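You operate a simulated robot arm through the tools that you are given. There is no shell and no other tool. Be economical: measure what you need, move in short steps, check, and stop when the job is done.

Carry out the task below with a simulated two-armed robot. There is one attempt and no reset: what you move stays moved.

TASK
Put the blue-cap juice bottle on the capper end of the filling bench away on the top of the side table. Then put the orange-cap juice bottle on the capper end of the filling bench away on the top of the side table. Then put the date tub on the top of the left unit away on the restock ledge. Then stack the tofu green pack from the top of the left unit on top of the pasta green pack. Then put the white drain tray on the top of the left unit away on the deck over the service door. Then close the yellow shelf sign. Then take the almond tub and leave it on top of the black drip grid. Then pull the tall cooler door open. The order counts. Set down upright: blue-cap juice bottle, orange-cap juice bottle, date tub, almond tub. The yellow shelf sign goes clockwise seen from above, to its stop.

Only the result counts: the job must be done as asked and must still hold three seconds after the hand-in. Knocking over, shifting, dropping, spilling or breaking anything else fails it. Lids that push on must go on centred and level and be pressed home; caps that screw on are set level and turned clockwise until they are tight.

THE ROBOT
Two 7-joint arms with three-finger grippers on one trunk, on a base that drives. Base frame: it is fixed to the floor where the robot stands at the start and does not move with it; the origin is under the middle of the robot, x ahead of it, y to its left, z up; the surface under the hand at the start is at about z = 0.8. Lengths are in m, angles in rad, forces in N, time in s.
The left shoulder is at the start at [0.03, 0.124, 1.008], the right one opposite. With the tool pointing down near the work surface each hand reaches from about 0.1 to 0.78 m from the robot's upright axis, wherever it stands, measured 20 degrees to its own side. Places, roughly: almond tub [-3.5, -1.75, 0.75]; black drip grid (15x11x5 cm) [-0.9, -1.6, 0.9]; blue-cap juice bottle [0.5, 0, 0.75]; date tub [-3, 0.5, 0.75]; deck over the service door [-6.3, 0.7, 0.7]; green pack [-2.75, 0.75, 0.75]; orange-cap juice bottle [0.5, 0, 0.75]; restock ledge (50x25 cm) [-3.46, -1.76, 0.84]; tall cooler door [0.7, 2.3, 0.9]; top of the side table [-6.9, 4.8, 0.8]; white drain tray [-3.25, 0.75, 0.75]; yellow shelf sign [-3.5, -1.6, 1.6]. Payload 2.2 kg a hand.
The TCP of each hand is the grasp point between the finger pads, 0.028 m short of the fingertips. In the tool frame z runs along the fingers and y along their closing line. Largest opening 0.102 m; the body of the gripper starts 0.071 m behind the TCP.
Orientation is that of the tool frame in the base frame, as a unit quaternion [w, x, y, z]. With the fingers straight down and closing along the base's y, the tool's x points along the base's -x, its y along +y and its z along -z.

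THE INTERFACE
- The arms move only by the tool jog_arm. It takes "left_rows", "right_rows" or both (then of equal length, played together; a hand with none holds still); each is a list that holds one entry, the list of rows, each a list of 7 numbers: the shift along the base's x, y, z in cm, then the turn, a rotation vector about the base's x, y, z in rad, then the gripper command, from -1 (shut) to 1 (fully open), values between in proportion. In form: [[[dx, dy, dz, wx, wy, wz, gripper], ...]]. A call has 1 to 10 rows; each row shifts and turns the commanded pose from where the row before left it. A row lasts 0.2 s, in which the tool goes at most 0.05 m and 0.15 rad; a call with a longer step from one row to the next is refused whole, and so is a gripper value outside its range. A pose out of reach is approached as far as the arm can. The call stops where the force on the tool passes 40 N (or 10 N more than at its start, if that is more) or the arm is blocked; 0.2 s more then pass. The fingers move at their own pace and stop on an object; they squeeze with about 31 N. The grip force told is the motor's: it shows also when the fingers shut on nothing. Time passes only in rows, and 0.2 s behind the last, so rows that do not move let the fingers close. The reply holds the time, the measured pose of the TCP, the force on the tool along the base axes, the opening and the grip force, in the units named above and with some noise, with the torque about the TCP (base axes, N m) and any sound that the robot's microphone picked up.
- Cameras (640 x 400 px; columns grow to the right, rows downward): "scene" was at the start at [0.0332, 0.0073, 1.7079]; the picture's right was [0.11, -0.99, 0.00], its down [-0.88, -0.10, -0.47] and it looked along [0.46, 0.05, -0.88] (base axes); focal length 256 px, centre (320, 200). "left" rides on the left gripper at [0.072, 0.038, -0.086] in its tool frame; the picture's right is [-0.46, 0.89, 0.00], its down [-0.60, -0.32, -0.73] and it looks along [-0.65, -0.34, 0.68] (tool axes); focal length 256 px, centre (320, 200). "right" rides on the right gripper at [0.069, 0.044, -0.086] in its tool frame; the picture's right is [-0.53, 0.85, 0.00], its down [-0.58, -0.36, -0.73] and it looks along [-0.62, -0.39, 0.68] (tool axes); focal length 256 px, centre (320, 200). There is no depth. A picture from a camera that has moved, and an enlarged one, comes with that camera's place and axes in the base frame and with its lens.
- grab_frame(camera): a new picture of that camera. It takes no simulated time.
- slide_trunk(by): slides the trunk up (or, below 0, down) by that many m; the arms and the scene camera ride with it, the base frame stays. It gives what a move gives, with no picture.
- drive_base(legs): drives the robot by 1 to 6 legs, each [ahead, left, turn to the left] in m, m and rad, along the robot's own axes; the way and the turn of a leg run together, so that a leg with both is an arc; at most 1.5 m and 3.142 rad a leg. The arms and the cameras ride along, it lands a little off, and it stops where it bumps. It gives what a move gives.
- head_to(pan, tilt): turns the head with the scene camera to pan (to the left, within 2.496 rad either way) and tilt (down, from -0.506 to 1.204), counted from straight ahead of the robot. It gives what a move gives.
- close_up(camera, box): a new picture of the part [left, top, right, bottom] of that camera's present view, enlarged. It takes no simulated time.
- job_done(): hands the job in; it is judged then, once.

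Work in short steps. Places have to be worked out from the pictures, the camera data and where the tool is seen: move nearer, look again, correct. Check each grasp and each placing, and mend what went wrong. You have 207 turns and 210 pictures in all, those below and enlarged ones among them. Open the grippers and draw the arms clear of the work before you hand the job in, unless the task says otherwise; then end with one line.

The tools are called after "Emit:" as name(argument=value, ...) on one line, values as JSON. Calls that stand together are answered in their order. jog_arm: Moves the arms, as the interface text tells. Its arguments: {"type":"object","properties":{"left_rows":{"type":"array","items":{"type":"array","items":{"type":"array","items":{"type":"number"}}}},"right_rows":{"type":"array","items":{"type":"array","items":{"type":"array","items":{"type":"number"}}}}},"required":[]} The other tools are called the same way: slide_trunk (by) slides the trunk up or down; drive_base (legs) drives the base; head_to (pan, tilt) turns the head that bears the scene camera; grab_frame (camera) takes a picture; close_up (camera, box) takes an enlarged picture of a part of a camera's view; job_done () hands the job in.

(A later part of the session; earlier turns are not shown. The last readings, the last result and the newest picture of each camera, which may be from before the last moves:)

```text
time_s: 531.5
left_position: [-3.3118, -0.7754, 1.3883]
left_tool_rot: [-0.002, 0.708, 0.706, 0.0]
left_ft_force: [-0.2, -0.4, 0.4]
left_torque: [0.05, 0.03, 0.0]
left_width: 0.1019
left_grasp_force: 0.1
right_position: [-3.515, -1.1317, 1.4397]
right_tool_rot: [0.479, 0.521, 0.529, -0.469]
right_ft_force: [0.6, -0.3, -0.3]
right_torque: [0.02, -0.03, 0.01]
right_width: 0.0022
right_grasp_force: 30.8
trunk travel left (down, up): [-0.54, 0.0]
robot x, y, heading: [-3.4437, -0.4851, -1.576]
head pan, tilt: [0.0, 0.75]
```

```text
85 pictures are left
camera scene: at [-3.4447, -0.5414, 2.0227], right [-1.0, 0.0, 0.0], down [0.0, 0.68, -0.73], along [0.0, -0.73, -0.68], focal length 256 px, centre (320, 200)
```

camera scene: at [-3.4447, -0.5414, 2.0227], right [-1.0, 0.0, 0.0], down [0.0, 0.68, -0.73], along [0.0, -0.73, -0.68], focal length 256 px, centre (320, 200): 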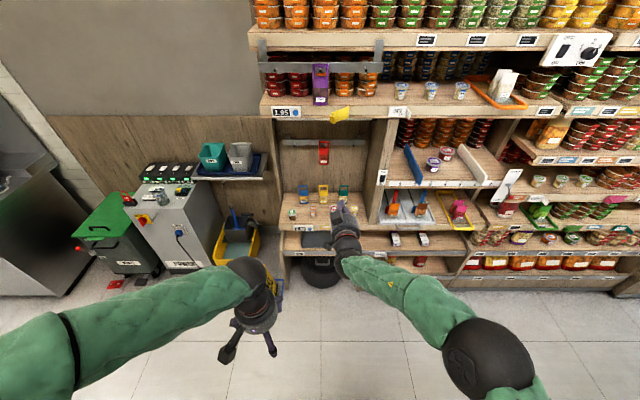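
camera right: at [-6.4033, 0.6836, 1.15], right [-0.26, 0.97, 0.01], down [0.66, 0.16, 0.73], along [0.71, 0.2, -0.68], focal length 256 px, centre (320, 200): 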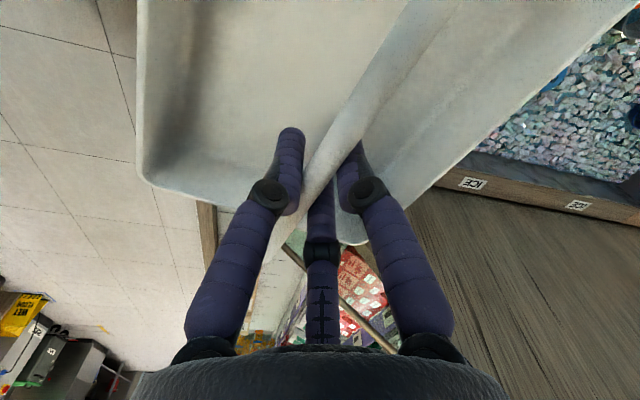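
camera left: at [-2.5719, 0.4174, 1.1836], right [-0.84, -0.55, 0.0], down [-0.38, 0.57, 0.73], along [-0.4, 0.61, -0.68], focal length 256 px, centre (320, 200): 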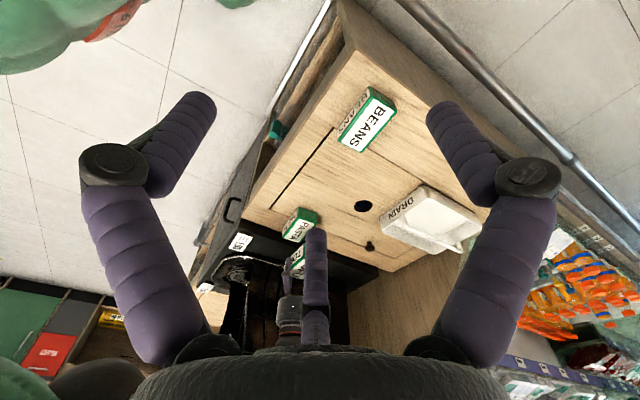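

Hand points at the shelf. Close-up of the sign to localise it from this viewpoint.

Emit:
close_up(camera="scene", box=[310, 90, 370, 135])

Emit:
grab_frame(camera="right")

```text
8.89 times, centred on (340, 112) of scene
camera zoom: at [-3.4447, -0.5414, 2.0227], right [-1.0, 0.0, 0.0], down [0.0, 0.68, -0.73], along [0.0, -0.73, -0.68], focal length 2275 px, centre (142, 978)
```

zoom: 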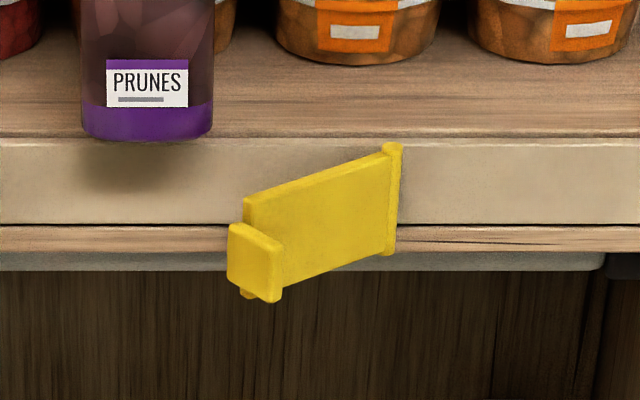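

```text
83 pictures are left
camera right: at [-3.4728, -1.0381, 1.379], right [0.84, -0.04, 0.53], down [-0.38, 0.66, 0.65], along [-0.38, -0.75, 0.54], focal length 256 px, centre (320, 200)
```

right: 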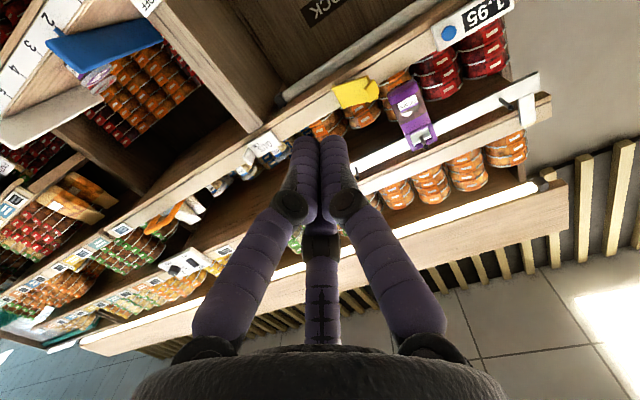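

Sign: hinge at (-3.562, -1.578), free end near (-3.491, -1.523), z 1.535–1.585. I drive 0.28 m in and raise the fingertips in front of the free end.

Emit:
drive_base(legs=[[0.28, 0, 0]])

Emit:
jog_arm(right_rows=[[[0.7, 0, 4, -0.05, 0, 0, -1], [0.7, 0, 4, -0.05, 0, 0, -1], [0.7, 0, 4, 0, 0, 0, -1], [0, 0, 0, 0, 0, 0, -1]]])

Emit:
close_up(camera="scene", box=[280, 70, 440, 190])

```text
time_s: 533.5
left_position: [-3.3173, -1.0574, 1.3876]
left_tool_rot: [-0.001, 0.712, 0.703, -0.001]
left_ft_force: [-0.2, 0.0, 0.0]
left_torque: [-0.03, -0.01, 0.02]
left_width: 0.1021
left_grasp_force: 0.0
right_position: [-3.5232, -1.4133, 1.4386]
right_tool_rot: [0.477, 0.524, 0.526, -0.471]
right_ft_force: [-0.5, 0.0, -0.3]
right_torque: [-0.01, -0.02, 0.01]
right_width: 0.0018
right_grasp_force: 30.9
trunk travel left (down, up): [-0.54, 0.0]
robot x, y, heading: [-3.4439, -0.7707, -1.581]
head pan, tilt: [0.0, 0.75]
```

```text
time_s: 534.5
left_position: [-3.3163, -1.0563, 1.389]
left_tool_rot: [0.0, 0.712, 0.703, -0.001]
left_ft_force: [0.5, 0.5, -0.4]
left_torque: [-0.01, 0.02, -0.03]
left_width: 0.1018
left_grasp_force: 0.0
right_position: [-3.5009, -1.4119, 1.5598]
right_tool_rot: [0.502, 0.499, 0.502, -0.497]
right_ft_force: [0.7, -0.3, 0.7]
right_torque: [0.0, 0.01, 0.02]
right_width: 0.0022
right_grasp_force: 30.8
trunk travel left (down, up): [-0.54, 0.0]
robot x, y, heading: [-3.4454, -0.7699, -1.579]
head pan, tilt: [0.0, 0.75]
```

```text
3.33 times, centred on (360, 130) of scene
camera zoom: at [-3.4469, -0.8222, 2.0227], right [-1.0, 0.01, 0.0], down [0.01, 0.68, -0.73], along [-0.01, -0.73, -0.68], focal length 853 px, centre (187, 433)
```

zoom: 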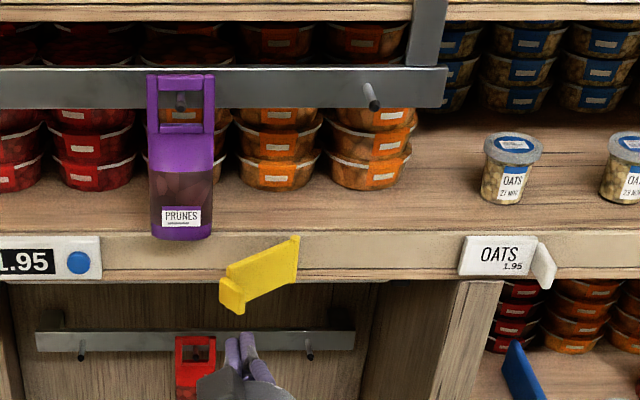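

Fingertips are in front of the free end. Push toward the shelf in small steps.

Emit:
jog_arm(right_rows=[[[0, -2, 0, 0, 0, 0, -1], [0, -2, 0, 0, 0, 0, -1], [0, -2, 0, 0, 0, 0, -1], [0, -1.5, 0, 0, 0, 0, -1], [0, -1.5, 0, 0, 0, 0, -1], [0, -1, 0, 0, 0, 0, -1], [0, 0, 0, 0, 0, 0, -1]]])

Emit:
close_up(camera="scene", box=[280, 70, 440, 190])

```text
time_s: 536.1
left_position: [-3.3144, -1.0585, 1.3889]
left_tool_rot: [-0.001, 0.711, 0.703, -0.001]
left_ft_force: [0.7, 0.7, 1.1]
left_torque: [0.05, 0.02, 0.0]
left_width: 0.1018
left_grasp_force: 0.1
right_position: [-3.5009, -1.5108, 1.5605]
right_tool_rot: [0.502, 0.499, 0.502, -0.497]
right_ft_force: [0.8, 0.9, 0.0]
right_torque: [0.0, 0.04, 0.02]
right_width: 0.0018
right_grasp_force: 31.0
trunk travel left (down, up): [-0.54, 0.0]
robot x, y, heading: [-3.4433, -0.7678, -1.582]
head pan, tilt: [0.0, 0.75]
```

```text
3.33 times, centred on (360, 130) of scene
camera zoom: at [-3.4463, -0.8218, 2.0227], right [-1.0, 0.01, 0.0], down [0.01, 0.68, -0.73], along [-0.01, -0.73, -0.68], focal length 853 px, centre (187, 433)
```

zoom: 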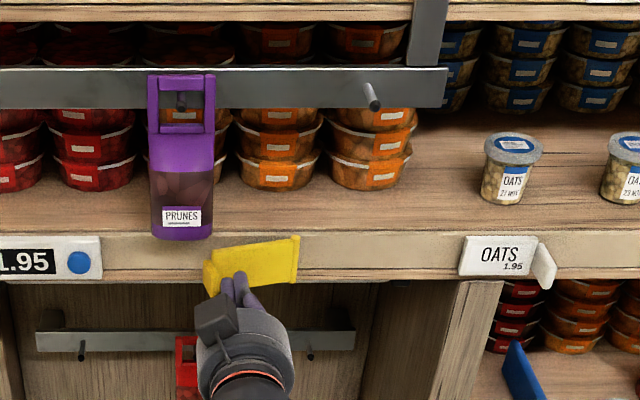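

It swings easily. Continue pushing until it meets its stop.

Emit:
jog_arm(right_rows=[[[0, -0.8, 0, 0, 0, 0, -1], [0, -0.6, 0, 0, 0, 0, -1], [0, -0.5, 0, 0, 0, 0, -1], [0, -0.5, 0, 0, 0, 0, -1], [0, -0.4, 0, 0, 0, 0, -1], [0, -0.4, 0, 0, 0, 0, -1], [0, 0, 0, 0, 0, 0, -1]]])

Emit:
close_up(camera="scene", box=[300, 90, 400, 160])

```text
time_s: 537.7
left_position: [-3.3158, -1.0579, 1.3888]
left_tool_rot: [-0.002, 0.711, 0.703, 0.0]
left_ft_force: [0.4, -0.5, 0.6]
left_torque: [0.01, -0.01, 0.01]
left_width: 0.1019
left_grasp_force: 0.1
right_position: [-3.501, -1.5445, 1.5586]
right_tool_rot: [0.502, 0.499, 0.502, -0.497]
right_ft_force: [-0.9, -0.3, 0.4]
right_torque: [-0.01, 0.0, -0.03]
right_width: 0.0022
right_grasp_force: 31.1
trunk travel left (down, up): [-0.54, 0.0]
robot x, y, heading: [-3.4473, -0.7699, -1.574]
head pan, tilt: [0.0, 0.75]
```

```text
5.71 times, centred on (350, 125) of scene
camera zoom: at [-3.4467, -0.8226, 2.0227], right [-1.0, 0.01, 0.0], down [0.01, 0.68, -0.73], along [-0.01, -0.73, -0.68], focal length 1462 px, centre (149, 629)
```

zoom: 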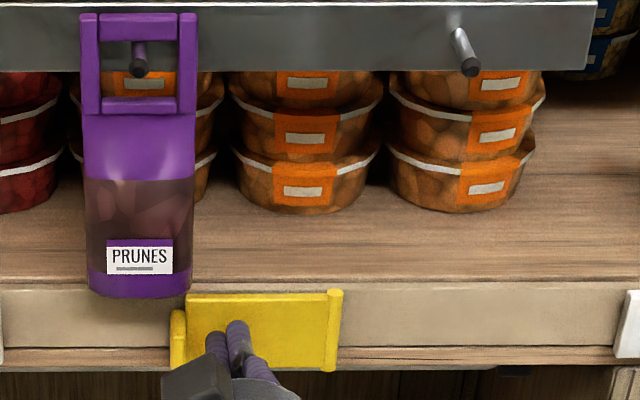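

Nearly flat; keep pressing until the stop is felt.

Emit:
jog_arm(right_rows=[[[0, -0.4, 0, 0, 0, 0, -1], [0, -0.4, 0, 0, 0, 0, -1], [0, -0.4, 0, 0, 0, 0, -1], [0, -0.4, 0, 0, 0, 0, -1], [0, -0.3, 0, 0, 0, 0, -1], [0, 0, 0, 0, 0, 0, -1]]])

Emit:
close_up(camera="scene", box=[300, 90, 400, 160])

```text
time_s: 539.1
left_position: [-3.3162, -1.0528, 1.3899]
left_tool_rot: [0.001, 0.711, 0.703, -0.002]
left_ft_force: [-1.5, 0.0, 0.7]
left_torque: [0.02, 0.0, 0.01]
left_width: 0.1021
left_grasp_force: 0.1
right_position: [-3.5007, -1.5569, 1.5587]
right_tool_rot: [0.502, 0.5, 0.503, -0.496]
right_ft_force: [-0.6, 31.8, -8.9]
right_torque: [0.09, -0.37, -0.33]
right_width: 0.002
right_grasp_force: 30.7
trunk travel left (down, up): [-0.54, 0.0]
robot x, y, heading: [-3.4458, -0.7682, -1.578]
head pan, tilt: [0.0, 0.75]
```

```text
5.71 times, centred on (350, 125) of scene
camera zoom: at [-3.4472, -0.8147, 2.0228], right [-1.0, 0.01, 0.0], down [0.01, 0.68, -0.73], along [-0.01, -0.73, -0.68], focal length 1462 px, centre (149, 629)
```

zoom: 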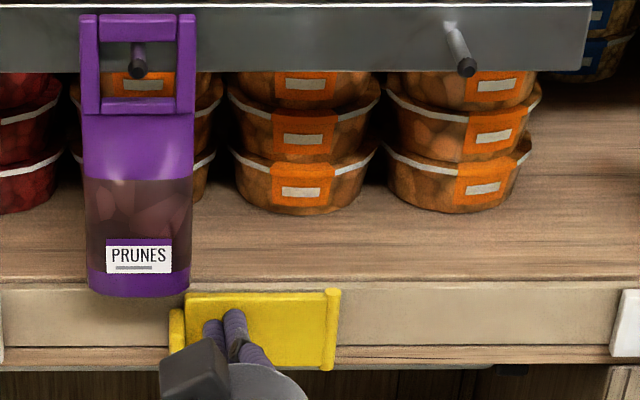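

At its stop (32 N). Withdraw the hand and check that the sign stays shut.

Emit:
jog_arm(right_rows=[[[0, 2, 0, 0, 0, 0, -1], [0, 4, 0, 0, 0, 0, -1], [0, 4, 0, 0, 0, 0, -1], [0, 4, 0, 0, 0, 0, -1], [0, 0, -4, 0, 0, 0, -1], [0, 0, 0, 0, 0, 0, -1]]])

Emit:
close_up(camera="scene", box=[300, 90, 400, 160])

```text
time_s: 540.5
left_position: [-3.316, -1.058, 1.3872]
left_tool_rot: [-0.001, 0.711, 0.703, 0.001]
left_ft_force: [-0.2, -0.4, 0.1]
left_torque: [0.03, -0.01, 0.01]
left_width: 0.102
left_grasp_force: 0.0
right_position: [-3.4998, -1.4237, 1.5195]
right_tool_rot: [0.502, 0.499, 0.502, -0.496]
right_ft_force: [0.0, -0.8, 0.5]
right_torque: [0.01, -0.02, -0.03]
right_width: 0.0022
right_grasp_force: 30.8
trunk travel left (down, up): [-0.54, 0.0]
robot x, y, heading: [-3.4489, -0.7681, -1.581]
head pan, tilt: [0.0, 0.75]
```

```text
5.71 times, centred on (350, 125) of scene
camera zoom: at [-3.447, -0.823, 2.0227], right [-1.0, 0.01, 0.0], down [0.01, 0.68, -0.73], along [-0.01, -0.73, -0.68], focal length 1462 px, centre (149, 629)
```

zoom: 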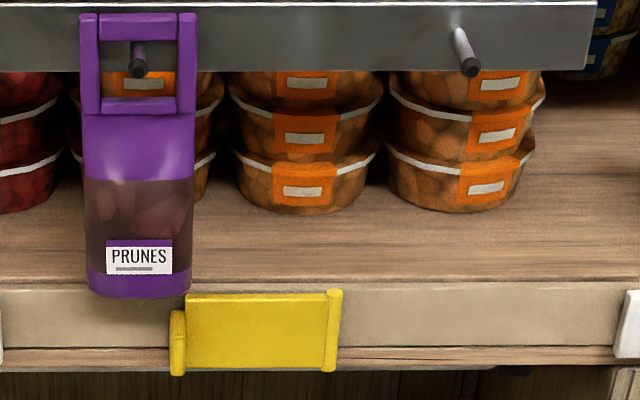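

The sign stays shut. Back off, lower the trunk to normal, and bring the right hand back to tool-down.

Emit:
drive_base(legs=[[-0.35, 0, 0.01]])

Emit:
slide_trunk(by=-0.29)

Emit:
jog_arm(right_rows=[[[0, 1, 0, 0.145, 0, 0, -1], [0, 1, 0, 0.145, 0, 0, -1], [0, 1, 0, 0.145, 0, 0, -1], [0, 1, -1, 0.145, 0, 0, -1], [0, 1, -2, 0.145, 0, 0, -1], [0, 1, -2, 0.145, 0, 0, 1], [0, 1, -2, 0.145, 0, 0, 1], [0, 1, -2, 0.145, 0, 0, 1], [0, 2, -2, 0.145, 0, 0, 1], [0, 2, -2, 0.145, 0, 0, 1]]])

Emit:
jog_arm(right_rows=[[[0, 3, -2, 0.12, 0, 0, 1], [0, 3, 0, 0, 0, 0, 1], [0, 0, 0, 0, 0, 0, 1]]])

Emit:
grab_frame(camera="scene")

```text
time_s: 542.8
left_position: [-3.3134, -0.7078, 1.3875]
left_tool_rot: [-0.001, 0.71, 0.705, 0.0]
left_ft_force: [-0.4, -0.6, 0.1]
left_torque: [0.01, 0.02, -0.01]
left_width: 0.1021
left_grasp_force: 0.1
right_position: [-3.4952, -1.0729, 1.5201]
right_tool_rot: [0.503, 0.498, 0.504, -0.495]
right_ft_force: [0.3, 1.0, -0.9]
right_torque: [-0.03, 0.03, 0.01]
right_width: 0.0022
right_grasp_force: 30.9
trunk travel left (down, up): [-0.54, 0.0]
robot x, y, heading: [-3.4427, -0.4187, -1.572]
head pan, tilt: [0.0, 0.75]
```

```text
time_s: 545.7
left_position: [-3.3123, -0.7068, 1.0979]
left_tool_rot: [-0.002, 0.709, 0.706, 0.0]
left_ft_force: [-0.3, 0.3, -0.7]
left_torque: [-0.03, 0.03, -0.01]
left_width: 0.1021
left_grasp_force: 0.1
right_position: [-3.4957, -1.0728, 1.2299]
right_tool_rot: [0.504, 0.498, 0.504, -0.495]
right_ft_force: [0.1, 0.0, -0.4]
right_torque: [-0.03, 0.01, -0.04]
right_width: 0.0022
right_grasp_force: 31.3
trunk travel left (down, up): [-0.25, 0.29]
robot x, y, heading: [-3.4416, -0.4171, -1.579]
head pan, tilt: [0.0, 0.75]
```

```text
time_s: 547.9
left_position: [-3.3123, -0.7069, 1.0976]
left_tool_rot: [-0.002, 0.71, 0.704, 0.0]
left_ft_force: [-0.4, -0.5, -1.2]
left_torque: [0.03, 0.03, -0.02]
left_width: 0.1019
left_grasp_force: 0.0
right_position: [-3.4947, -0.9527, 1.0991]
right_tool_rot: [0.046, 0.707, 0.705, -0.036]
right_ft_force: [0.0, -0.5, 0.7]
right_torque: [0.03, 0.0, -0.02]
right_width: 0.1017
right_grasp_force: 0.0
trunk travel left (down, up): [-0.25, 0.29]
robot x, y, heading: [-3.4466, -0.4162, -1.574]
head pan, tilt: [0.0, 0.75]
```

```text
time_s: 548.7
left_position: [-3.3136, -0.7079, 1.0986]
left_tool_rot: [-0.001, 0.71, 0.705, 0.0]
left_ft_force: [-1.4, 0.3, 1.1]
left_torque: [0.0, -0.02, 0.01]
left_width: 0.102
left_grasp_force: 0.1
right_position: [-3.4943, -0.8934, 1.081]
right_tool_rot: [0.003, 0.708, 0.707, 0.006]
right_ft_force: [0.5, -0.7, -0.8]
right_torque: [0.01, 0.01, -0.01]
right_width: 0.1021
right_grasp_force: 0.1
trunk travel left (down, up): [-0.25, 0.29]
robot x, y, heading: [-3.4495, -0.4195, -1.573]
head pan, tilt: [0.0, 0.75]
```

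```text
77 pictures are left
camera scene: at [-3.4441, -0.4734, 1.7326], right [-1.0, 0.0, 0.0], down [0.0, 0.68, -0.73], along [0.0, -0.73, -0.68], focal length 256 px, centre (320, 200)
```

scene: 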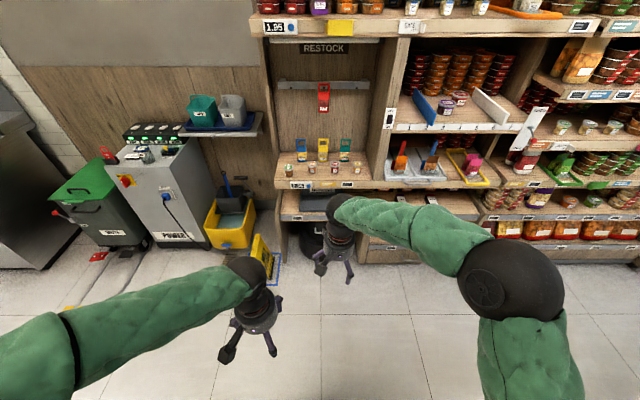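

Now the almond tub at ≈(-3.402, -1.679). Pull the right hand in, drive up, and bring the left hand over the tub.

Emit:
jog_arm(right_rows=[[[0, 4, 0, 0, 0, 0, 1], [0, 4, 0, 0, 0, 0, 1], [0, 4, 0, 0, 0, 0, 1], [0, 4, 0, 0, 0, 0, 1], [0, 0, 0, 0, 0, 0, 1]]])

Emit:
drive_base(legs=[[0.62, -0.05, 0]])

Emit:
jog_arm(left_rows=[[[-0.6, -4, 0, 0, 0, 0, 1], [-0.6, -4, 0, 0, 0, 0, 1], [-0.6, -4, 0, 0, 0, 0, 1], [-0.6, -4, 0, 0, 0, 0, 1], [-0.6, -4, 0, 0, 0, 0, 1], [-0.4, -4, 0, 0, 0, 0, 1], [0, -3, 0, 0, 0, 0, 1], [0, 0, 0, 0, 0, 0, 1]]])

Emit:
grab_frame(camera="left")

```text
time_s: 549.9
left_position: [-3.313, -0.7066, 1.0976]
left_tool_rot: [-0.001, 0.71, 0.704, 0.0]
left_ft_force: [-0.3, -0.7, -0.9]
left_torque: [0.03, -0.02, 0.04]
left_width: 0.1021
left_grasp_force: 0.1
right_position: [-3.4955, -0.7303, 1.0796]
right_tool_rot: [0.003, 0.708, 0.706, 0.006]
right_ft_force: [-0.1, 0.3, -0.3]
right_torque: [0.03, 0.03, 0.04]
right_width: 0.1021
right_grasp_force: 0.0
trunk travel left (down, up): [-0.25, 0.29]
robot x, y, heading: [-3.4422, -0.4179, -1.571]
head pan, tilt: [0.0, 0.75]
```

```text
time_s: 553.4
left_position: [-3.3606, -1.3259, 1.0976]
left_tool_rot: [-0.001, 0.707, 0.707, 0.0]
left_ft_force: [0.0, 0.5, 0.0]
left_torque: [0.05, 0.01, 0.0]
left_width: 0.1022
left_grasp_force: 0.1
right_position: [-3.5446, -1.3512, 1.08]
right_tool_rot: [0.002, 0.706, 0.708, 0.007]
right_ft_force: [-0.2, -0.4, 0.3]
right_torque: [-0.01, 0.0, -0.02]
right_width: 0.1022
right_grasp_force: 0.1
trunk travel left (down, up): [-0.25, 0.29]
robot x, y, heading: [-3.4967, -1.0377, -1.564]
head pan, tilt: [0.0, 0.75]
```

```text
time_s: 555.2
left_position: [-3.3942, -1.5976, 1.0996]
left_tool_rot: [-0.001, 0.707, 0.707, -0.001]
left_ft_force: [-0.5, 0.4, 0.7]
left_torque: [-0.01, 0.03, -0.02]
left_width: 0.1021
left_grasp_force: 0.0
right_position: [-3.5445, -1.351, 1.0814]
right_tool_rot: [0.004, 0.705, 0.709, 0.005]
right_ft_force: [0.4, -0.1, 0.4]
right_torque: [-0.02, -0.01, 0.0]
right_width: 0.1019
right_grasp_force: 0.1
trunk travel left (down, up): [-0.25, 0.29]
robot x, y, heading: [-3.4933, -1.0378, -1.566]
head pan, tilt: [0.0, 0.75]
```

```text
76 pictures are left
camera left: at [-3.3572, -1.5243, 1.1851], right [0.89, -0.46, 0.0], down [-0.32, -0.6, 0.73], along [-0.34, -0.65, -0.68], focal length 256 px, centre (320, 200)
```

left: 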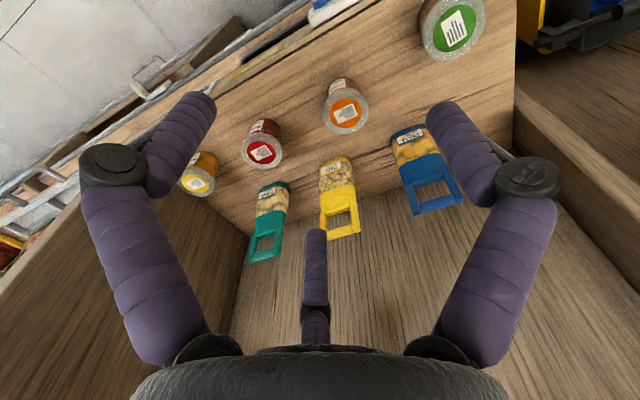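

Almond lid at (-3.404, -1.685). Move over and descend to TCP 0.872, looking once midway.

Emit:
jog_arm(left_rows=[[[-0.4, -4.3, 0, 0, 0, 0, 1], [-0.5, -4.3, 0, 0, 0, 0, 1], [0, 0, -4, 0, 0, 0, 1], [0, 0, -4, 0, 0, 0, 1], [0, 0, -4, 0, 0, 0, 1], [0, 0, -3, 0, 0, 0, 1], [0, 0, 0, 0, 0, 0, 1]]])

Emit:
grab_frame(camera="left")

```text
time_s: 556.8
left_position: [-3.4043, -1.6822, 0.9477]
left_tool_rot: [-0.001, 0.707, 0.708, -0.001]
left_ft_force: [-0.4, -0.1, 0.1]
left_torque: [-0.06, 0.04, -0.01]
left_width: 0.102
left_grasp_force: 0.1
right_position: [-3.5436, -1.3498, 1.0796]
right_tool_rot: [0.005, 0.705, 0.709, 0.005]
right_ft_force: [0.2, 0.2, -0.4]
right_torque: [-0.02, 0.02, -0.01]
right_width: 0.1021
right_grasp_force: 0.1
trunk travel left (down, up): [-0.25, 0.29]
robot x, y, heading: [-3.4938, -1.0398, -1.563]
head pan, tilt: [0.0, 0.75]
```

```text
75 pictures are left
camera left: at [-3.3674, -1.6105, 1.0332], right [0.89, -0.46, 0.0], down [-0.32, -0.6, 0.73], along [-0.34, -0.65, -0.68], focal length 256 px, centre (320, 200)
```

left: 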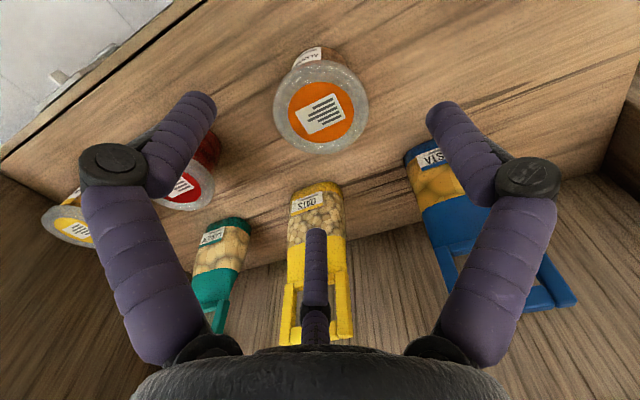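

Centred; neighbours are clear. Descend 7.5 cm with slightly reduced opening, close and lift.

Emit:
jog_arm(left_rows=[[[0, 0, -3, 0, 0, 0, 0.7], [0, 0, -3, 0, 0, 0, 0.7], [0, 0, -1.4, 0, 0, 0, 0.7], [0, 0, 0, 0, 0, 0, 0.7], [0, 0, 0, 0, 0, 0, -1], [0, 0, 0, 0, 0, 0, -1], [0, 0, 0, 0, 0, 0, -1], [0, 0, 1.5, 0, 0, 0, -1], [0, 0, 3, 0, 0, 0, -1], [0, 0, 4, 0, 0, 0, -1]]])

Emit:
grab_frame(camera="left")

```text
time_s: 559.0
left_position: [-3.4035, -1.6785, 0.9591]
left_tool_rot: [-0.002, 0.707, 0.707, 0.001]
left_ft_force: [-0.2, 0.9, -1.7]
left_torque: [0.0, 0.0, -0.05]
left_width: 0.057
left_grasp_force: 31.0
right_position: [-3.5451, -1.3495, 1.081]
right_tool_rot: [0.005, 0.706, 0.708, 0.005]
right_ft_force: [0.7, 0.4, 0.2]
right_torque: [0.0, 0.01, 0.03]
right_width: 0.1019
right_grasp_force: 0.0
trunk travel left (down, up): [-0.25, 0.29]
robot x, y, heading: [-3.4943, -1.0384, -1.566]
head pan, tilt: [0.0, 0.75]
```

```text
74 pictures are left
camera left: at [-3.367, -1.607, 1.0449], right [0.89, -0.46, 0.0], down [-0.32, -0.61, 0.73], along [-0.34, -0.65, -0.68], focal length 256 px, centre (320, 200)
```

left: 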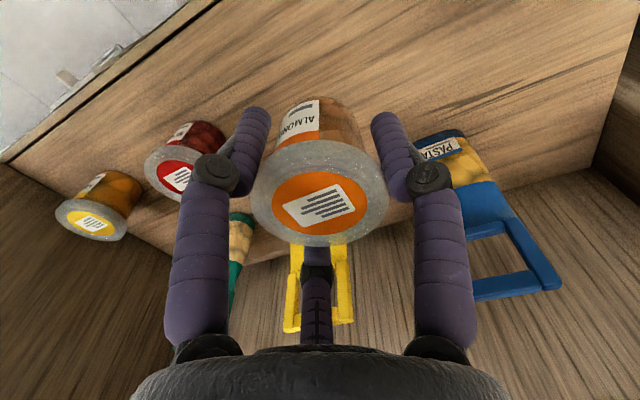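

Almond tub held. Lift, draw out, and travel east to the drip grid at the sink counter.

Emit:
jog_arm(left_rows=[[[0, 0, 4, 0, 0, 0, -1], [0, 0, 4, 0, 0, 0, -1], [0, 0, 4, 0, 0, 0, -1], [0, 4, 0, 0, 0, 0, -1], [0, 4, 0, 0, 0, 0, -1], [0, 4, 0, 0, 0, 0, -1], [0, 4, 0, 0, 0, 0, -1], [0, 0, 0, 0, 0, 0, -1]]])

Emit:
drive_base(legs=[[-0.62, 0, 0], [0, 1.3, 0], [0, 1.25, 0]])

Emit:
head_to(pan=0, tilt=0.65)

Emit:
grab_frame(camera="scene")

```text
time_s: 560.8
left_position: [-3.4035, -1.5222, 1.0809]
left_tool_rot: [-0.001, 0.707, 0.707, 0.0]
left_ft_force: [-0.2, 1.5, -1.3]
left_torque: [0.03, 0.02, 0.0]
left_width: 0.0571
left_grasp_force: 30.7
right_position: [-3.5455, -1.3517, 1.0805]
right_tool_rot: [0.003, 0.705, 0.709, 0.007]
right_ft_force: [-0.3, -0.7, -0.4]
right_torque: [0.02, 0.0, 0.0]
right_width: 0.1023
right_grasp_force: 0.1
trunk travel left (down, up): [-0.25, 0.29]
robot x, y, heading: [-3.4961, -1.039, -1.565]
head pan, tilt: [0.0, 0.75]
```

```text
time_s: 576.2
left_position: [-0.845, -0.8609, 1.0818]
left_tool_rot: [-0.001, 0.694, 0.72, 0.0]
left_ft_force: [0.4, -0.2, -2.0]
left_torque: [0.0, 0.01, -0.01]
left_width: 0.0565
left_grasp_force: 31.1
right_position: [-0.9929, -0.6952, 1.0801]
right_tool_rot: [0.004, 0.693, 0.721, 0.006]
right_ft_force: [0.3, -0.4, -0.6]
right_torque: [-0.03, 0.03, 0.02]
right_width: 0.102
right_grasp_force: 0.1
trunk travel left (down, up): [-0.25, 0.29]
robot x, y, heading: [-0.9549, -0.3799, -1.529]
head pan, tilt: [0.0, 0.75]
```

```text
time_s: 576.9
left_position: [-0.8469, -0.861, 1.0805]
left_tool_rot: [-0.002, 0.694, 0.72, 0.0]
left_ft_force: [-0.1, 0.3, -0.2]
left_torque: [0.02, 0.0, 0.0]
left_width: 0.0567
left_grasp_force: 31.1
right_position: [-0.9953, -0.6958, 1.0795]
right_tool_rot: [0.003, 0.693, 0.721, 0.006]
right_ft_force: [-1.5, 0.0, -0.3]
right_torque: [0.02, 0.02, -0.02]
right_width: 0.1022
right_grasp_force: 0.0
trunk travel left (down, up): [-0.25, 0.29]
robot x, y, heading: [-0.9554, -0.3836, -1.535]
head pan, tilt: [0.0, 0.649]
```

```text
73 pictures are left
camera scene: at [-0.9537, -0.438, 1.7413], right [-1.0, -0.04, 0.0], down [-0.02, 0.6, -0.8], along [0.03, -0.8, -0.61], focal length 256 px, centre (320, 200)
```

scene: 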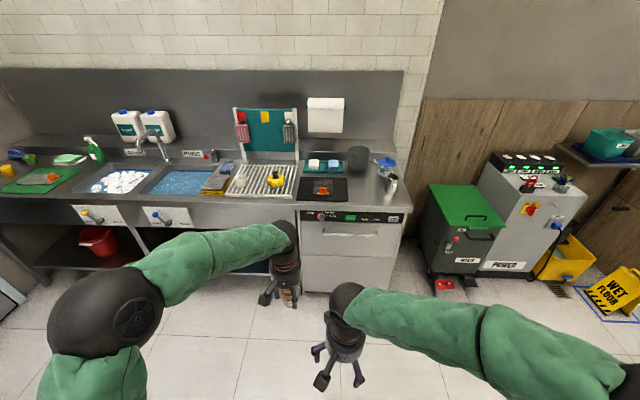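

Emit:
close_up(camera="scene", box=[220, 130, 420, 230])

```text
3.20 times, centred on (320, 180) of scene
camera zoom: at [-0.9537, -0.438, 1.7413], right [-1.0, -0.04, 0.0], down [-0.02, 0.6, -0.8], along [0.03, -0.8, -0.61], focal length 819 px, centre (320, 264)
```

zoom: 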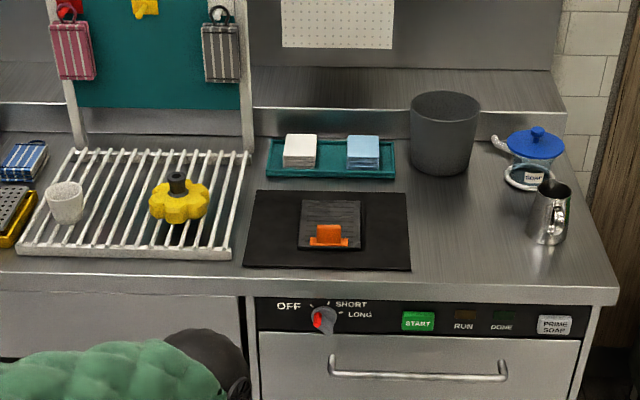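

The drip grid is the black ridged block with the orange tag on the mat. I square up and move nearer to localise it precisely.

Emit:
drive_base(legs=[[0.5, 0, -0.036]])

Emit:
head_to(pan=0, tilt=0.9)

Emit:
close_up(camera="scene", box=[220, 110, 420, 260])

Emit:
grab_frame(camera="left")

```text
time_s: 579.8
left_position: [-0.8476, -1.3575, 1.0794]
left_tool_rot: [-0.001, 0.704, 0.71, 0.0]
left_ft_force: [-1.0, -0.6, -0.3]
left_torque: [0.01, 0.0, 0.01]
left_width: 0.057
left_grasp_force: 31.1
right_position: [-0.9904, -1.1879, 1.0814]
right_tool_rot: [0.004, 0.703, 0.711, 0.006]
right_ft_force: [0.3, -0.7, 0.1]
right_torque: [0.02, 0.01, 0.0]
right_width: 0.1023
right_grasp_force: 0.2
trunk travel left (down, up): [-0.25, 0.29]
robot x, y, heading: [-0.9418, -0.8725, -1.557]
head pan, tilt: [0.0, 0.649]
```

```text
time_s: 580.6
left_position: [-0.8479, -1.3567, 1.0818]
left_tool_rot: [-0.002, 0.704, 0.71, -0.001]
left_ft_force: [0.4, -0.5, -0.2]
left_torque: [-0.03, -0.01, 0.01]
left_width: 0.057
left_grasp_force: 31.1
right_position: [-0.9913, -1.1872, 1.0804]
right_tool_rot: [0.004, 0.703, 0.711, 0.006]
right_ft_force: [-0.3, 0.0, 0.4]
right_torque: [-0.01, -0.01, 0.02]
right_width: 0.102
right_grasp_force: 0.0
trunk travel left (down, up): [-0.25, 0.29]
robot x, y, heading: [-0.9433, -0.8767, -1.562]
head pan, tilt: [0.0, 0.901]
```

```text
2.67 times, centred on (320, 185) of scene
camera zoom: at [-0.9429, -0.9202, 1.7209], right [-1.0, -0.01, 0.0], down [-0.01, 0.78, -0.62], along [0.01, -0.62, -0.78], focal length 682 px, centre (320, 240)
```

zoom: 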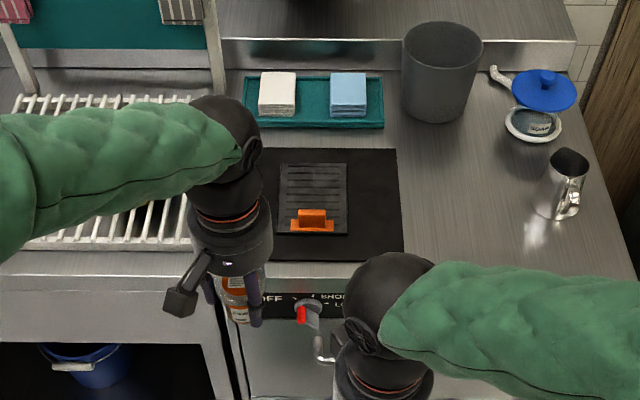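

```text
70 pictures are left
camera left: at [-0.8111, -1.2854, 1.1666], right [0.89, -0.46, 0.0], down [-0.31, -0.61, 0.73], along [-0.34, -0.65, -0.68], focal length 256 px, centre (320, 200)
```

left: 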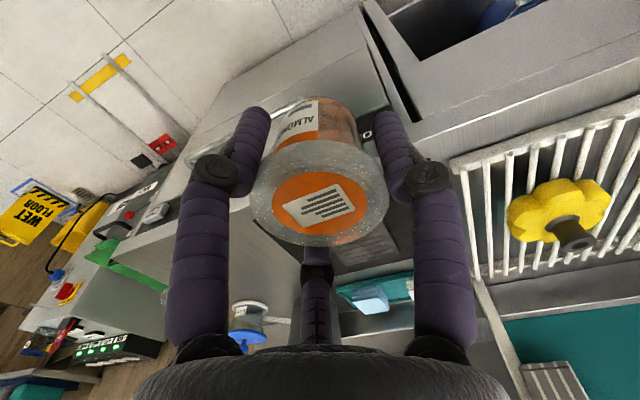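

Grid plate: x −0.978…−0.866, y −1.729…−1.573, with the ridged area centred at ≈(-0.922, -1.68) behind the orange tab; top z≈0.91. I drive closer and bring the tub above it.

Emit:
drive_base(legs=[[0.17, -0.08, -0.01]])

Emit:
jog_arm(left_rows=[[[0, -4, 0, 0, 0, 0, -1], [0, -4, 0, 0, 0, 0, -1], [0, -4, 0, 0, 0, 0, -1], [0, 0, 0, 0, 0, 0, -1]]])

Emit:
close_up(camera="scene", box=[220, 130, 420, 280])

Emit:
grab_frame(camera="left")

```text
time_s: 582.1
left_position: [-0.9331, -1.5299, 1.0804]
left_tool_rot: [-0.001, 0.708, 0.706, -0.001]
left_ft_force: [-0.1, -0.7, -0.2]
left_torque: [0.07, 0.0, 0.01]
left_width: 0.0569
left_grasp_force: 31.4
right_position: [-1.0746, -1.3572, 1.0804]
right_tool_rot: [0.004, 0.707, 0.708, 0.007]
right_ft_force: [-0.6, 0.1, -0.4]
right_torque: [0.04, -0.02, 0.0]
right_width: 0.102
right_grasp_force: 0.0
trunk travel left (down, up): [-0.25, 0.29]
robot x, y, heading: [-1.0221, -1.047, -1.563]
head pan, tilt: [0.0, 0.901]
```

```text
time_s: 583.1
left_position: [-0.9321, -1.6471, 1.0814]
left_tool_rot: [0.0, 0.708, 0.706, -0.001]
left_ft_force: [0.1, -0.2, -0.4]
left_torque: [-0.04, 0.02, 0.01]
left_width: 0.0569
left_grasp_force: 31.2
right_position: [-1.0734, -1.3552, 1.0808]
right_tool_rot: [0.005, 0.706, 0.708, 0.006]
right_ft_force: [-0.1, -0.1, 0.7]
right_torque: [-0.02, -0.01, 0.03]
right_width: 0.102
right_grasp_force: 0.1
trunk travel left (down, up): [-0.25, 0.29]
robot x, y, heading: [-1.0254, -1.0414, -1.569]
head pan, tilt: [0.0, 0.901]
```

```text
2.67 times, centred on (320, 205) of scene
camera zoom: at [-1.023, -1.0892, 1.7209], right [-1.0, 0.0, 0.0], down [0.0, 0.78, -0.62], along [0.0, -0.62, -0.78], focal length 682 px, centre (320, 187)
```

zoom: 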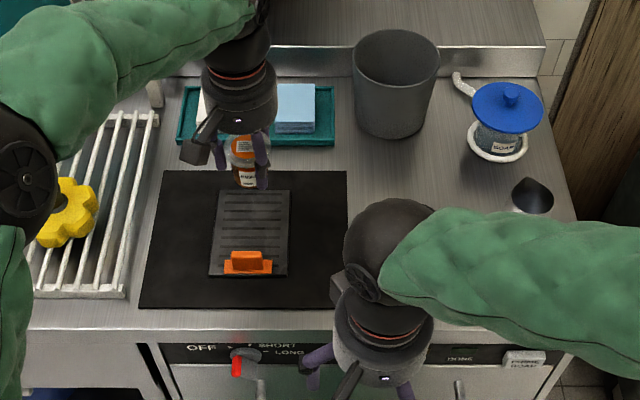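

```text
68 pictures are left
camera left: at [-0.8952, -1.5764, 1.1676], right [0.88, -0.47, 0.0], down [-0.32, -0.6, 0.73], along [-0.34, -0.65, -0.68], focal length 256 px, centre (320, 200)
```

left: 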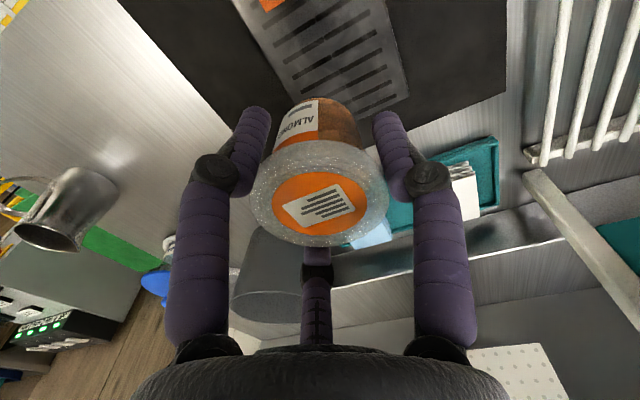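

Grid top z≈0.913 confirmed. Move the tub to (-0.921, -1.68) and lower to just above.

Emit:
jog_arm(left_rows=[[[1.1, -3.3, 0, 0, 0, 0, -1], [0, 0, -4, 0, 0, 0, -1], [0, 0, -3.5, 0, 0, 0, -1], [0, 0, -1, 0, 0, 0, -1], [0, 0, 0, 0, 0, 0, -1]]])

Emit:
close_up(camera="scene", box=[250, 150, 350, 225])

Emit:
grab_frame(camera="left")

```text
time_s: 584.3
left_position: [-0.9182, -1.682, 0.9957]
left_tool_rot: [-0.001, 0.707, 0.707, 0.0]
left_ft_force: [-0.2, 0.4, -0.7]
left_torque: [0.02, 0.02, -0.03]
left_width: 0.0567
left_grasp_force: 31.2
right_position: [-1.0737, -1.3571, 1.0813]
right_tool_rot: [0.003, 0.707, 0.707, 0.006]
right_ft_force: [0.1, -0.4, 1.4]
right_torque: [0.02, -0.01, 0.01]
right_width: 0.1019
right_grasp_force: 0.1
trunk travel left (down, up): [-0.25, 0.29]
robot x, y, heading: [-1.0206, -1.043, -1.568]
head pan, tilt: [0.0, 0.901]
```

```text
5.33 times, centred on (300, 188) of scene
camera zoom: at [-1.0231, -1.0911, 1.7208], right [-1.0, 0.0, 0.0], down [0.0, 0.78, -0.62], along [0.0, -0.62, -0.78], focal length 1365 px, centre (427, 267)
```

zoom: 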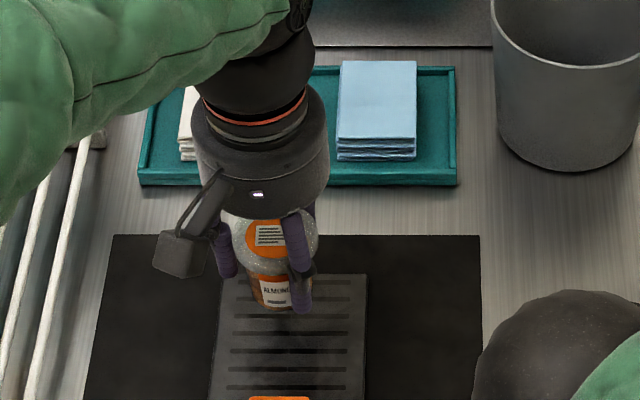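

```text
66 pictures are left
camera left: at [-0.8817, -1.61, 1.0805], right [0.88, -0.47, 0.0], down [-0.32, -0.6, 0.73], along [-0.34, -0.65, -0.68], focal length 256 px, centre (320, 200)
```

left: 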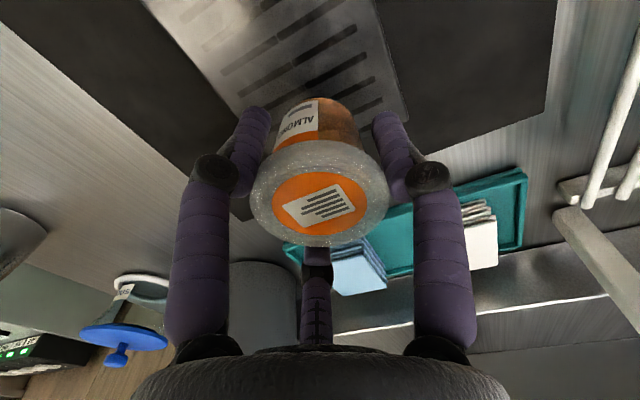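

Tub is over the ridges, slightly left/back of centre. Shift (−0.8, +0.8) cm and lower to contact in small steps.

Emit:
jog_arm(left_rows=[[[-0.8, 0.8, -1, 0, 0, 0, -1], [0, 0, -0.6, 0, 0, 0, -1], [0, 0, -0.4, 0, 0, 0, -1], [0, 0, -0.4, 0, 0, 0, -1], [0, 0, -0.4, 0, 0, 0, -1], [0, 0, -0.4, 0, 0, 0, -1], [0, 0, 0, 0, 0, 0, -1]]])

Emit:
close_up(camera="scene", box=[250, 150, 350, 225])

```text
time_s: 585.9
left_position: [-0.9299, -1.6723, 0.9639]
left_tool_rot: [-0.001, 0.708, 0.706, -0.001]
left_ft_force: [0.0, 0.4, -1.0]
left_torque: [0.01, 0.03, -0.01]
left_width: 0.0568
left_grasp_force: 30.7
right_position: [-1.0731, -1.3569, 1.0801]
right_tool_rot: [0.004, 0.706, 0.708, 0.006]
right_ft_force: [0.9, -0.2, -0.3]
right_torque: [0.03, -0.02, 0.04]
right_width: 0.102
right_grasp_force: 0.0
trunk travel left (down, up): [-0.25, 0.29]
robot x, y, heading: [-1.0219, -1.0444, -1.563]
head pan, tilt: [0.0, 0.901]
```

```text
5.33 times, centred on (300, 188) of scene
camera zoom: at [-1.0232, -1.0907, 1.7208], right [-1.0, 0.0, 0.0], down [0.0, 0.78, -0.62], along [0.0, -0.62, -0.78], focal length 1365 px, centre (427, 267)
```

zoom: 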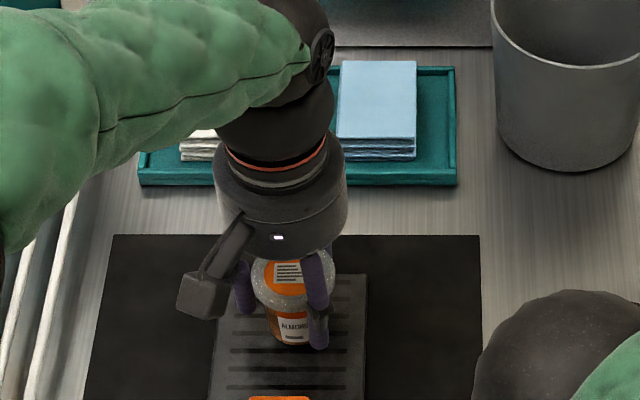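

Centred on the plate, still free. Continue down.

Emit:
jog_arm(left_rows=[[[0, 0, -0.4, 0, 0, 0, -1], [0, 0, -0.4, 0, 0, 0, -1], [0, 0, -0.4, 0, 0, 0, -1], [0, 0, -0.4, 0, 0, 0, -1], [0, 0, -0.4, 0, 0, 0, -1], [0, 0, 0, 0, 0, 0, -1]]])

```text
time_s: 587.3
left_position: [-0.9303, -1.6728, 0.9449]
left_tool_rot: [0.001, 0.708, 0.706, -0.002]
left_ft_force: [0.5, -2.4, 16.8]
left_torque: [-0.13, -0.16, 0.02]
left_width: 0.0488
left_grasp_force: 31.5
right_position: [-1.0731, -1.3561, 1.081]
right_tool_rot: [0.004, 0.706, 0.708, 0.006]
right_ft_force: [0.5, -0.3, -0.1]
right_torque: [-0.01, 0.0, 0.02]
right_width: 0.1024
right_grasp_force: 0.0
trunk travel left (down, up): [-0.25, 0.29]
robot x, y, heading: [-1.0217, -1.0411, -1.566]
head pan, tilt: [0.0, 0.901]
```

Contact (the fingers slipped slightly down the tub's taper). Open and check before rising.

Emit:
jog_arm(left_rows=[[[0, 0, 0, 0, 0, 0, 0.4], [0, 0, 0, 0, 0, 0, 1], [0, 0, 0, 0, 0, 0, 1], [0, 0, 0, 0, 0, 0, 1]]])

Emit:
close_up(camera="scene", box=[250, 150, 350, 225])

Emit:
grab_frame(camera="left")

```text
time_s: 588.3
left_position: [-0.9296, -1.6723, 0.9429]
left_tool_rot: [-0.001, 0.707, 0.707, -0.001]
left_ft_force: [0.0, 0.0, -0.7]
left_torque: [0.0, 0.03, -0.01]
left_width: 0.102
left_grasp_force: 0.1
right_position: [-1.0736, -1.3567, 1.0805]
right_tool_rot: [0.004, 0.706, 0.708, 0.007]
right_ft_force: [-0.2, 0.1, 0.5]
right_torque: [-0.03, 0.0, 0.01]
right_width: 0.102
right_grasp_force: 0.0
trunk travel left (down, up): [-0.25, 0.29]
robot x, y, heading: [-1.0259, -1.0443, -1.568]
head pan, tilt: [0.0, 0.901]
```

```text
5.33 times, centred on (300, 188) of scene
camera zoom: at [-1.0231, -1.0907, 1.7208], right [-1.0, 0.0, 0.0], down [0.0, 0.78, -0.62], along [0.0, -0.62, -0.78], focal length 1365 px, centre (427, 267)
```

zoom: 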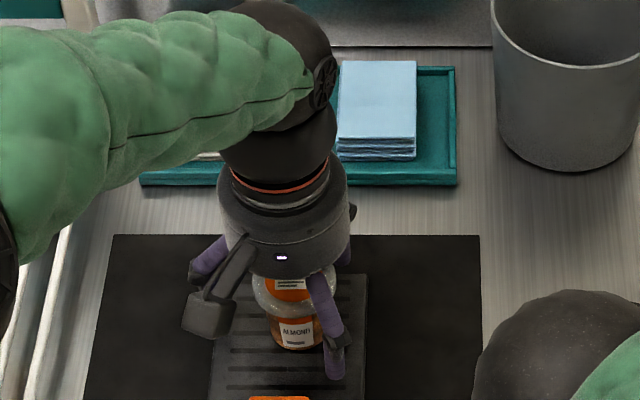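

```text
63 pictures are left
camera left: at [-0.8924, -1.602, 1.0294], right [0.88, -0.47, 0.0], down [-0.32, -0.6, 0.73], along [-0.34, -0.65, -0.68], focal length 256 px, centre (320, 200)
```

left: 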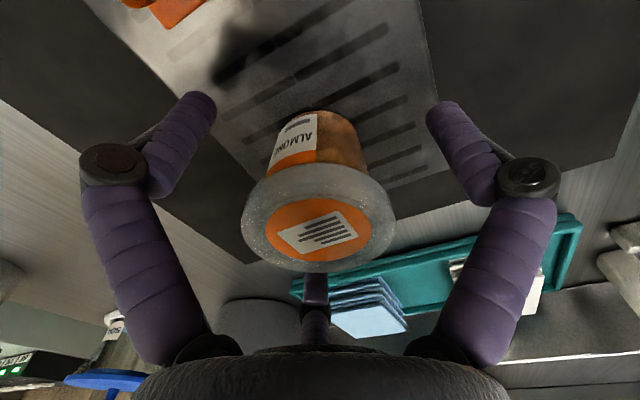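

Tub is upright and released. Rise straight up and verify.

Emit:
jog_arm(left_rows=[[[0, 0, 2, 0, 0, 0, 1], [0, 0, 3, 0, 0, 0, 1], [0, 0, 4, 0, 0, 0, 1], [0, 0, 4, 0, 0, 0, 1], [0, 0, 2, 0, 0, 0, 1], [0, 4, 0, 0, 0, 0, 1], [0, 4, 0, 0, 0, 0, 1], [0, 4, 0, 0, 0, 0, 1], [0, 0, 0, 0, 0, 0, 1]]])

Emit:
close_up(camera="scene", box=[250, 150, 350, 225])

```text
time_s: 590.3
left_position: [-0.9289, -1.5544, 1.0942]
left_tool_rot: [-0.002, 0.708, 0.706, 0.0]
left_ft_force: [-0.2, -0.1, 0.2]
left_torque: [0.01, -0.01, 0.0]
left_width: 0.1018
left_grasp_force: 0.2
right_position: [-1.0737, -1.3573, 1.0808]
right_tool_rot: [0.004, 0.707, 0.707, 0.007]
right_ft_force: [-0.4, 0.1, 0.5]
right_torque: [-0.01, 0.0, 0.01]
right_width: 0.102
right_grasp_force: 0.1
trunk travel left (down, up): [-0.25, 0.29]
robot x, y, heading: [-1.0194, -1.0439, -1.567]
head pan, tilt: [0.0, 0.901]
```

```text
5.33 times, centred on (300, 188) of scene
camera zoom: at [-1.0233, -1.0921, 1.7207], right [-1.0, 0.0, 0.0], down [0.0, 0.78, -0.62], along [0.0, -0.62, -0.78], focal length 1365 px, centre (427, 267)
```

zoom: 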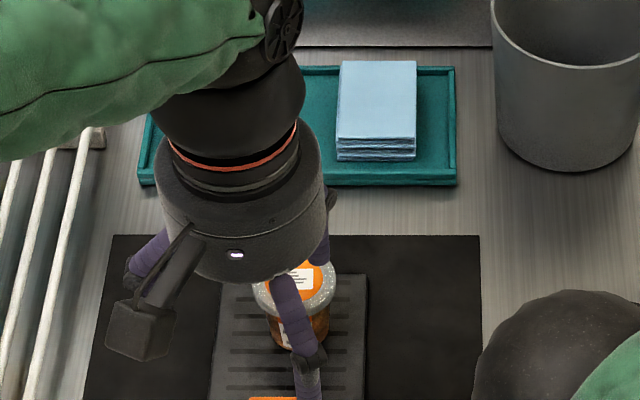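

Almond tub stands on the drip grid. Finally the cooler door: drive to a spot facing it.

Emit:
drive_base(legs=[[-0.9, 0, 0], [0, 0, 1.567], [0, 1.25, 0], [0, 1.2, 0]])

Emit:
head_to(pan=0, tilt=0.4)

Emit:
grab_frame(camera="scene")

```text
time_s: 610.5
left_position: [-0.5326, 2.4053, 1.0946]
left_tool_rot: [-0.002, 0.004, 1.0, -0.001]
left_ft_force: [-0.4, 1.4, 0.5]
left_torque: [-0.02, 0.02, -0.04]
left_width: 0.102
left_grasp_force: 0.1
right_position: [-0.7298, 2.2615, 1.08]
right_tool_rot: [-0.001, 0.003, 1.0, 0.007]
right_ft_force: [0.4, -1.1, -0.3]
right_torque: [-0.01, 0.02, -0.03]
right_width: 0.1022
right_grasp_force: 0.1
trunk travel left (down, up): [-0.25, 0.29]
robot x, y, heading: [-1.0365, 2.3148, -0.011]
head pan, tilt: [0.0, 0.901]
```

```text
time_s: 611.5
left_position: [-0.532, 2.4048, 1.0934]
left_tool_rot: [-0.001, 0.004, 1.0, 0.0]
left_ft_force: [0.4, 0.6, 0.0]
left_torque: [-0.03, -0.01, 0.02]
left_width: 0.102
left_grasp_force: 0.1
right_position: [-0.7309, 2.261, 1.0801]
right_tool_rot: [-0.003, 0.002, 1.0, 0.008]
right_ft_force: [0.0, -0.1, 0.4]
right_torque: [0.01, 0.03, -0.01]
right_width: 0.1018
right_grasp_force: 0.0
trunk travel left (down, up): [-0.25, 0.29]
robot x, y, heading: [-1.0442, 2.3161, -0.008]
head pan, tilt: [0.0, 0.4]
```

```text
61 pictures are left
camera scene: at [-0.9798, 2.3142, 1.7637], right [-0.01, -1.0, 0.0], down [-0.39, 0.0, -0.92], along [0.92, -0.01, -0.39], focal length 256 px, centre (320, 200)
```

scene: 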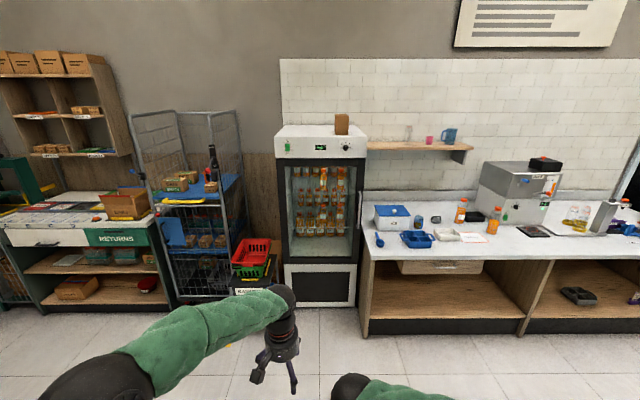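

Emit:
close_up(camera="scene", box=[230, 110, 420, 320])

```text
1.90 times, centred on (325, 215) of scene
camera zoom: at [-0.9798, 2.3142, 1.7637], right [-0.01, -1.0, 0.0], down [-0.39, 0.0, -0.92], along [0.92, -0.01, -0.39], focal length 488 px, centre (310, 171)
```

zoom: 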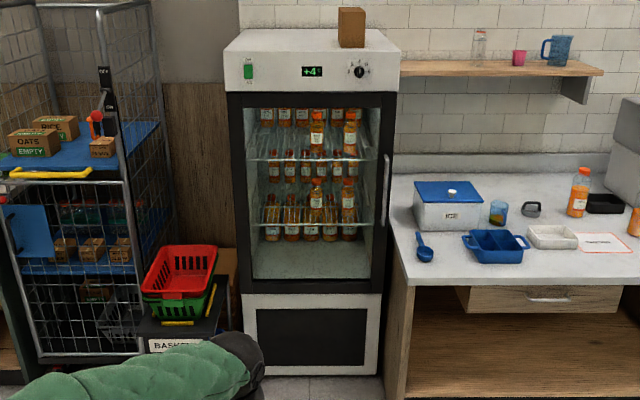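

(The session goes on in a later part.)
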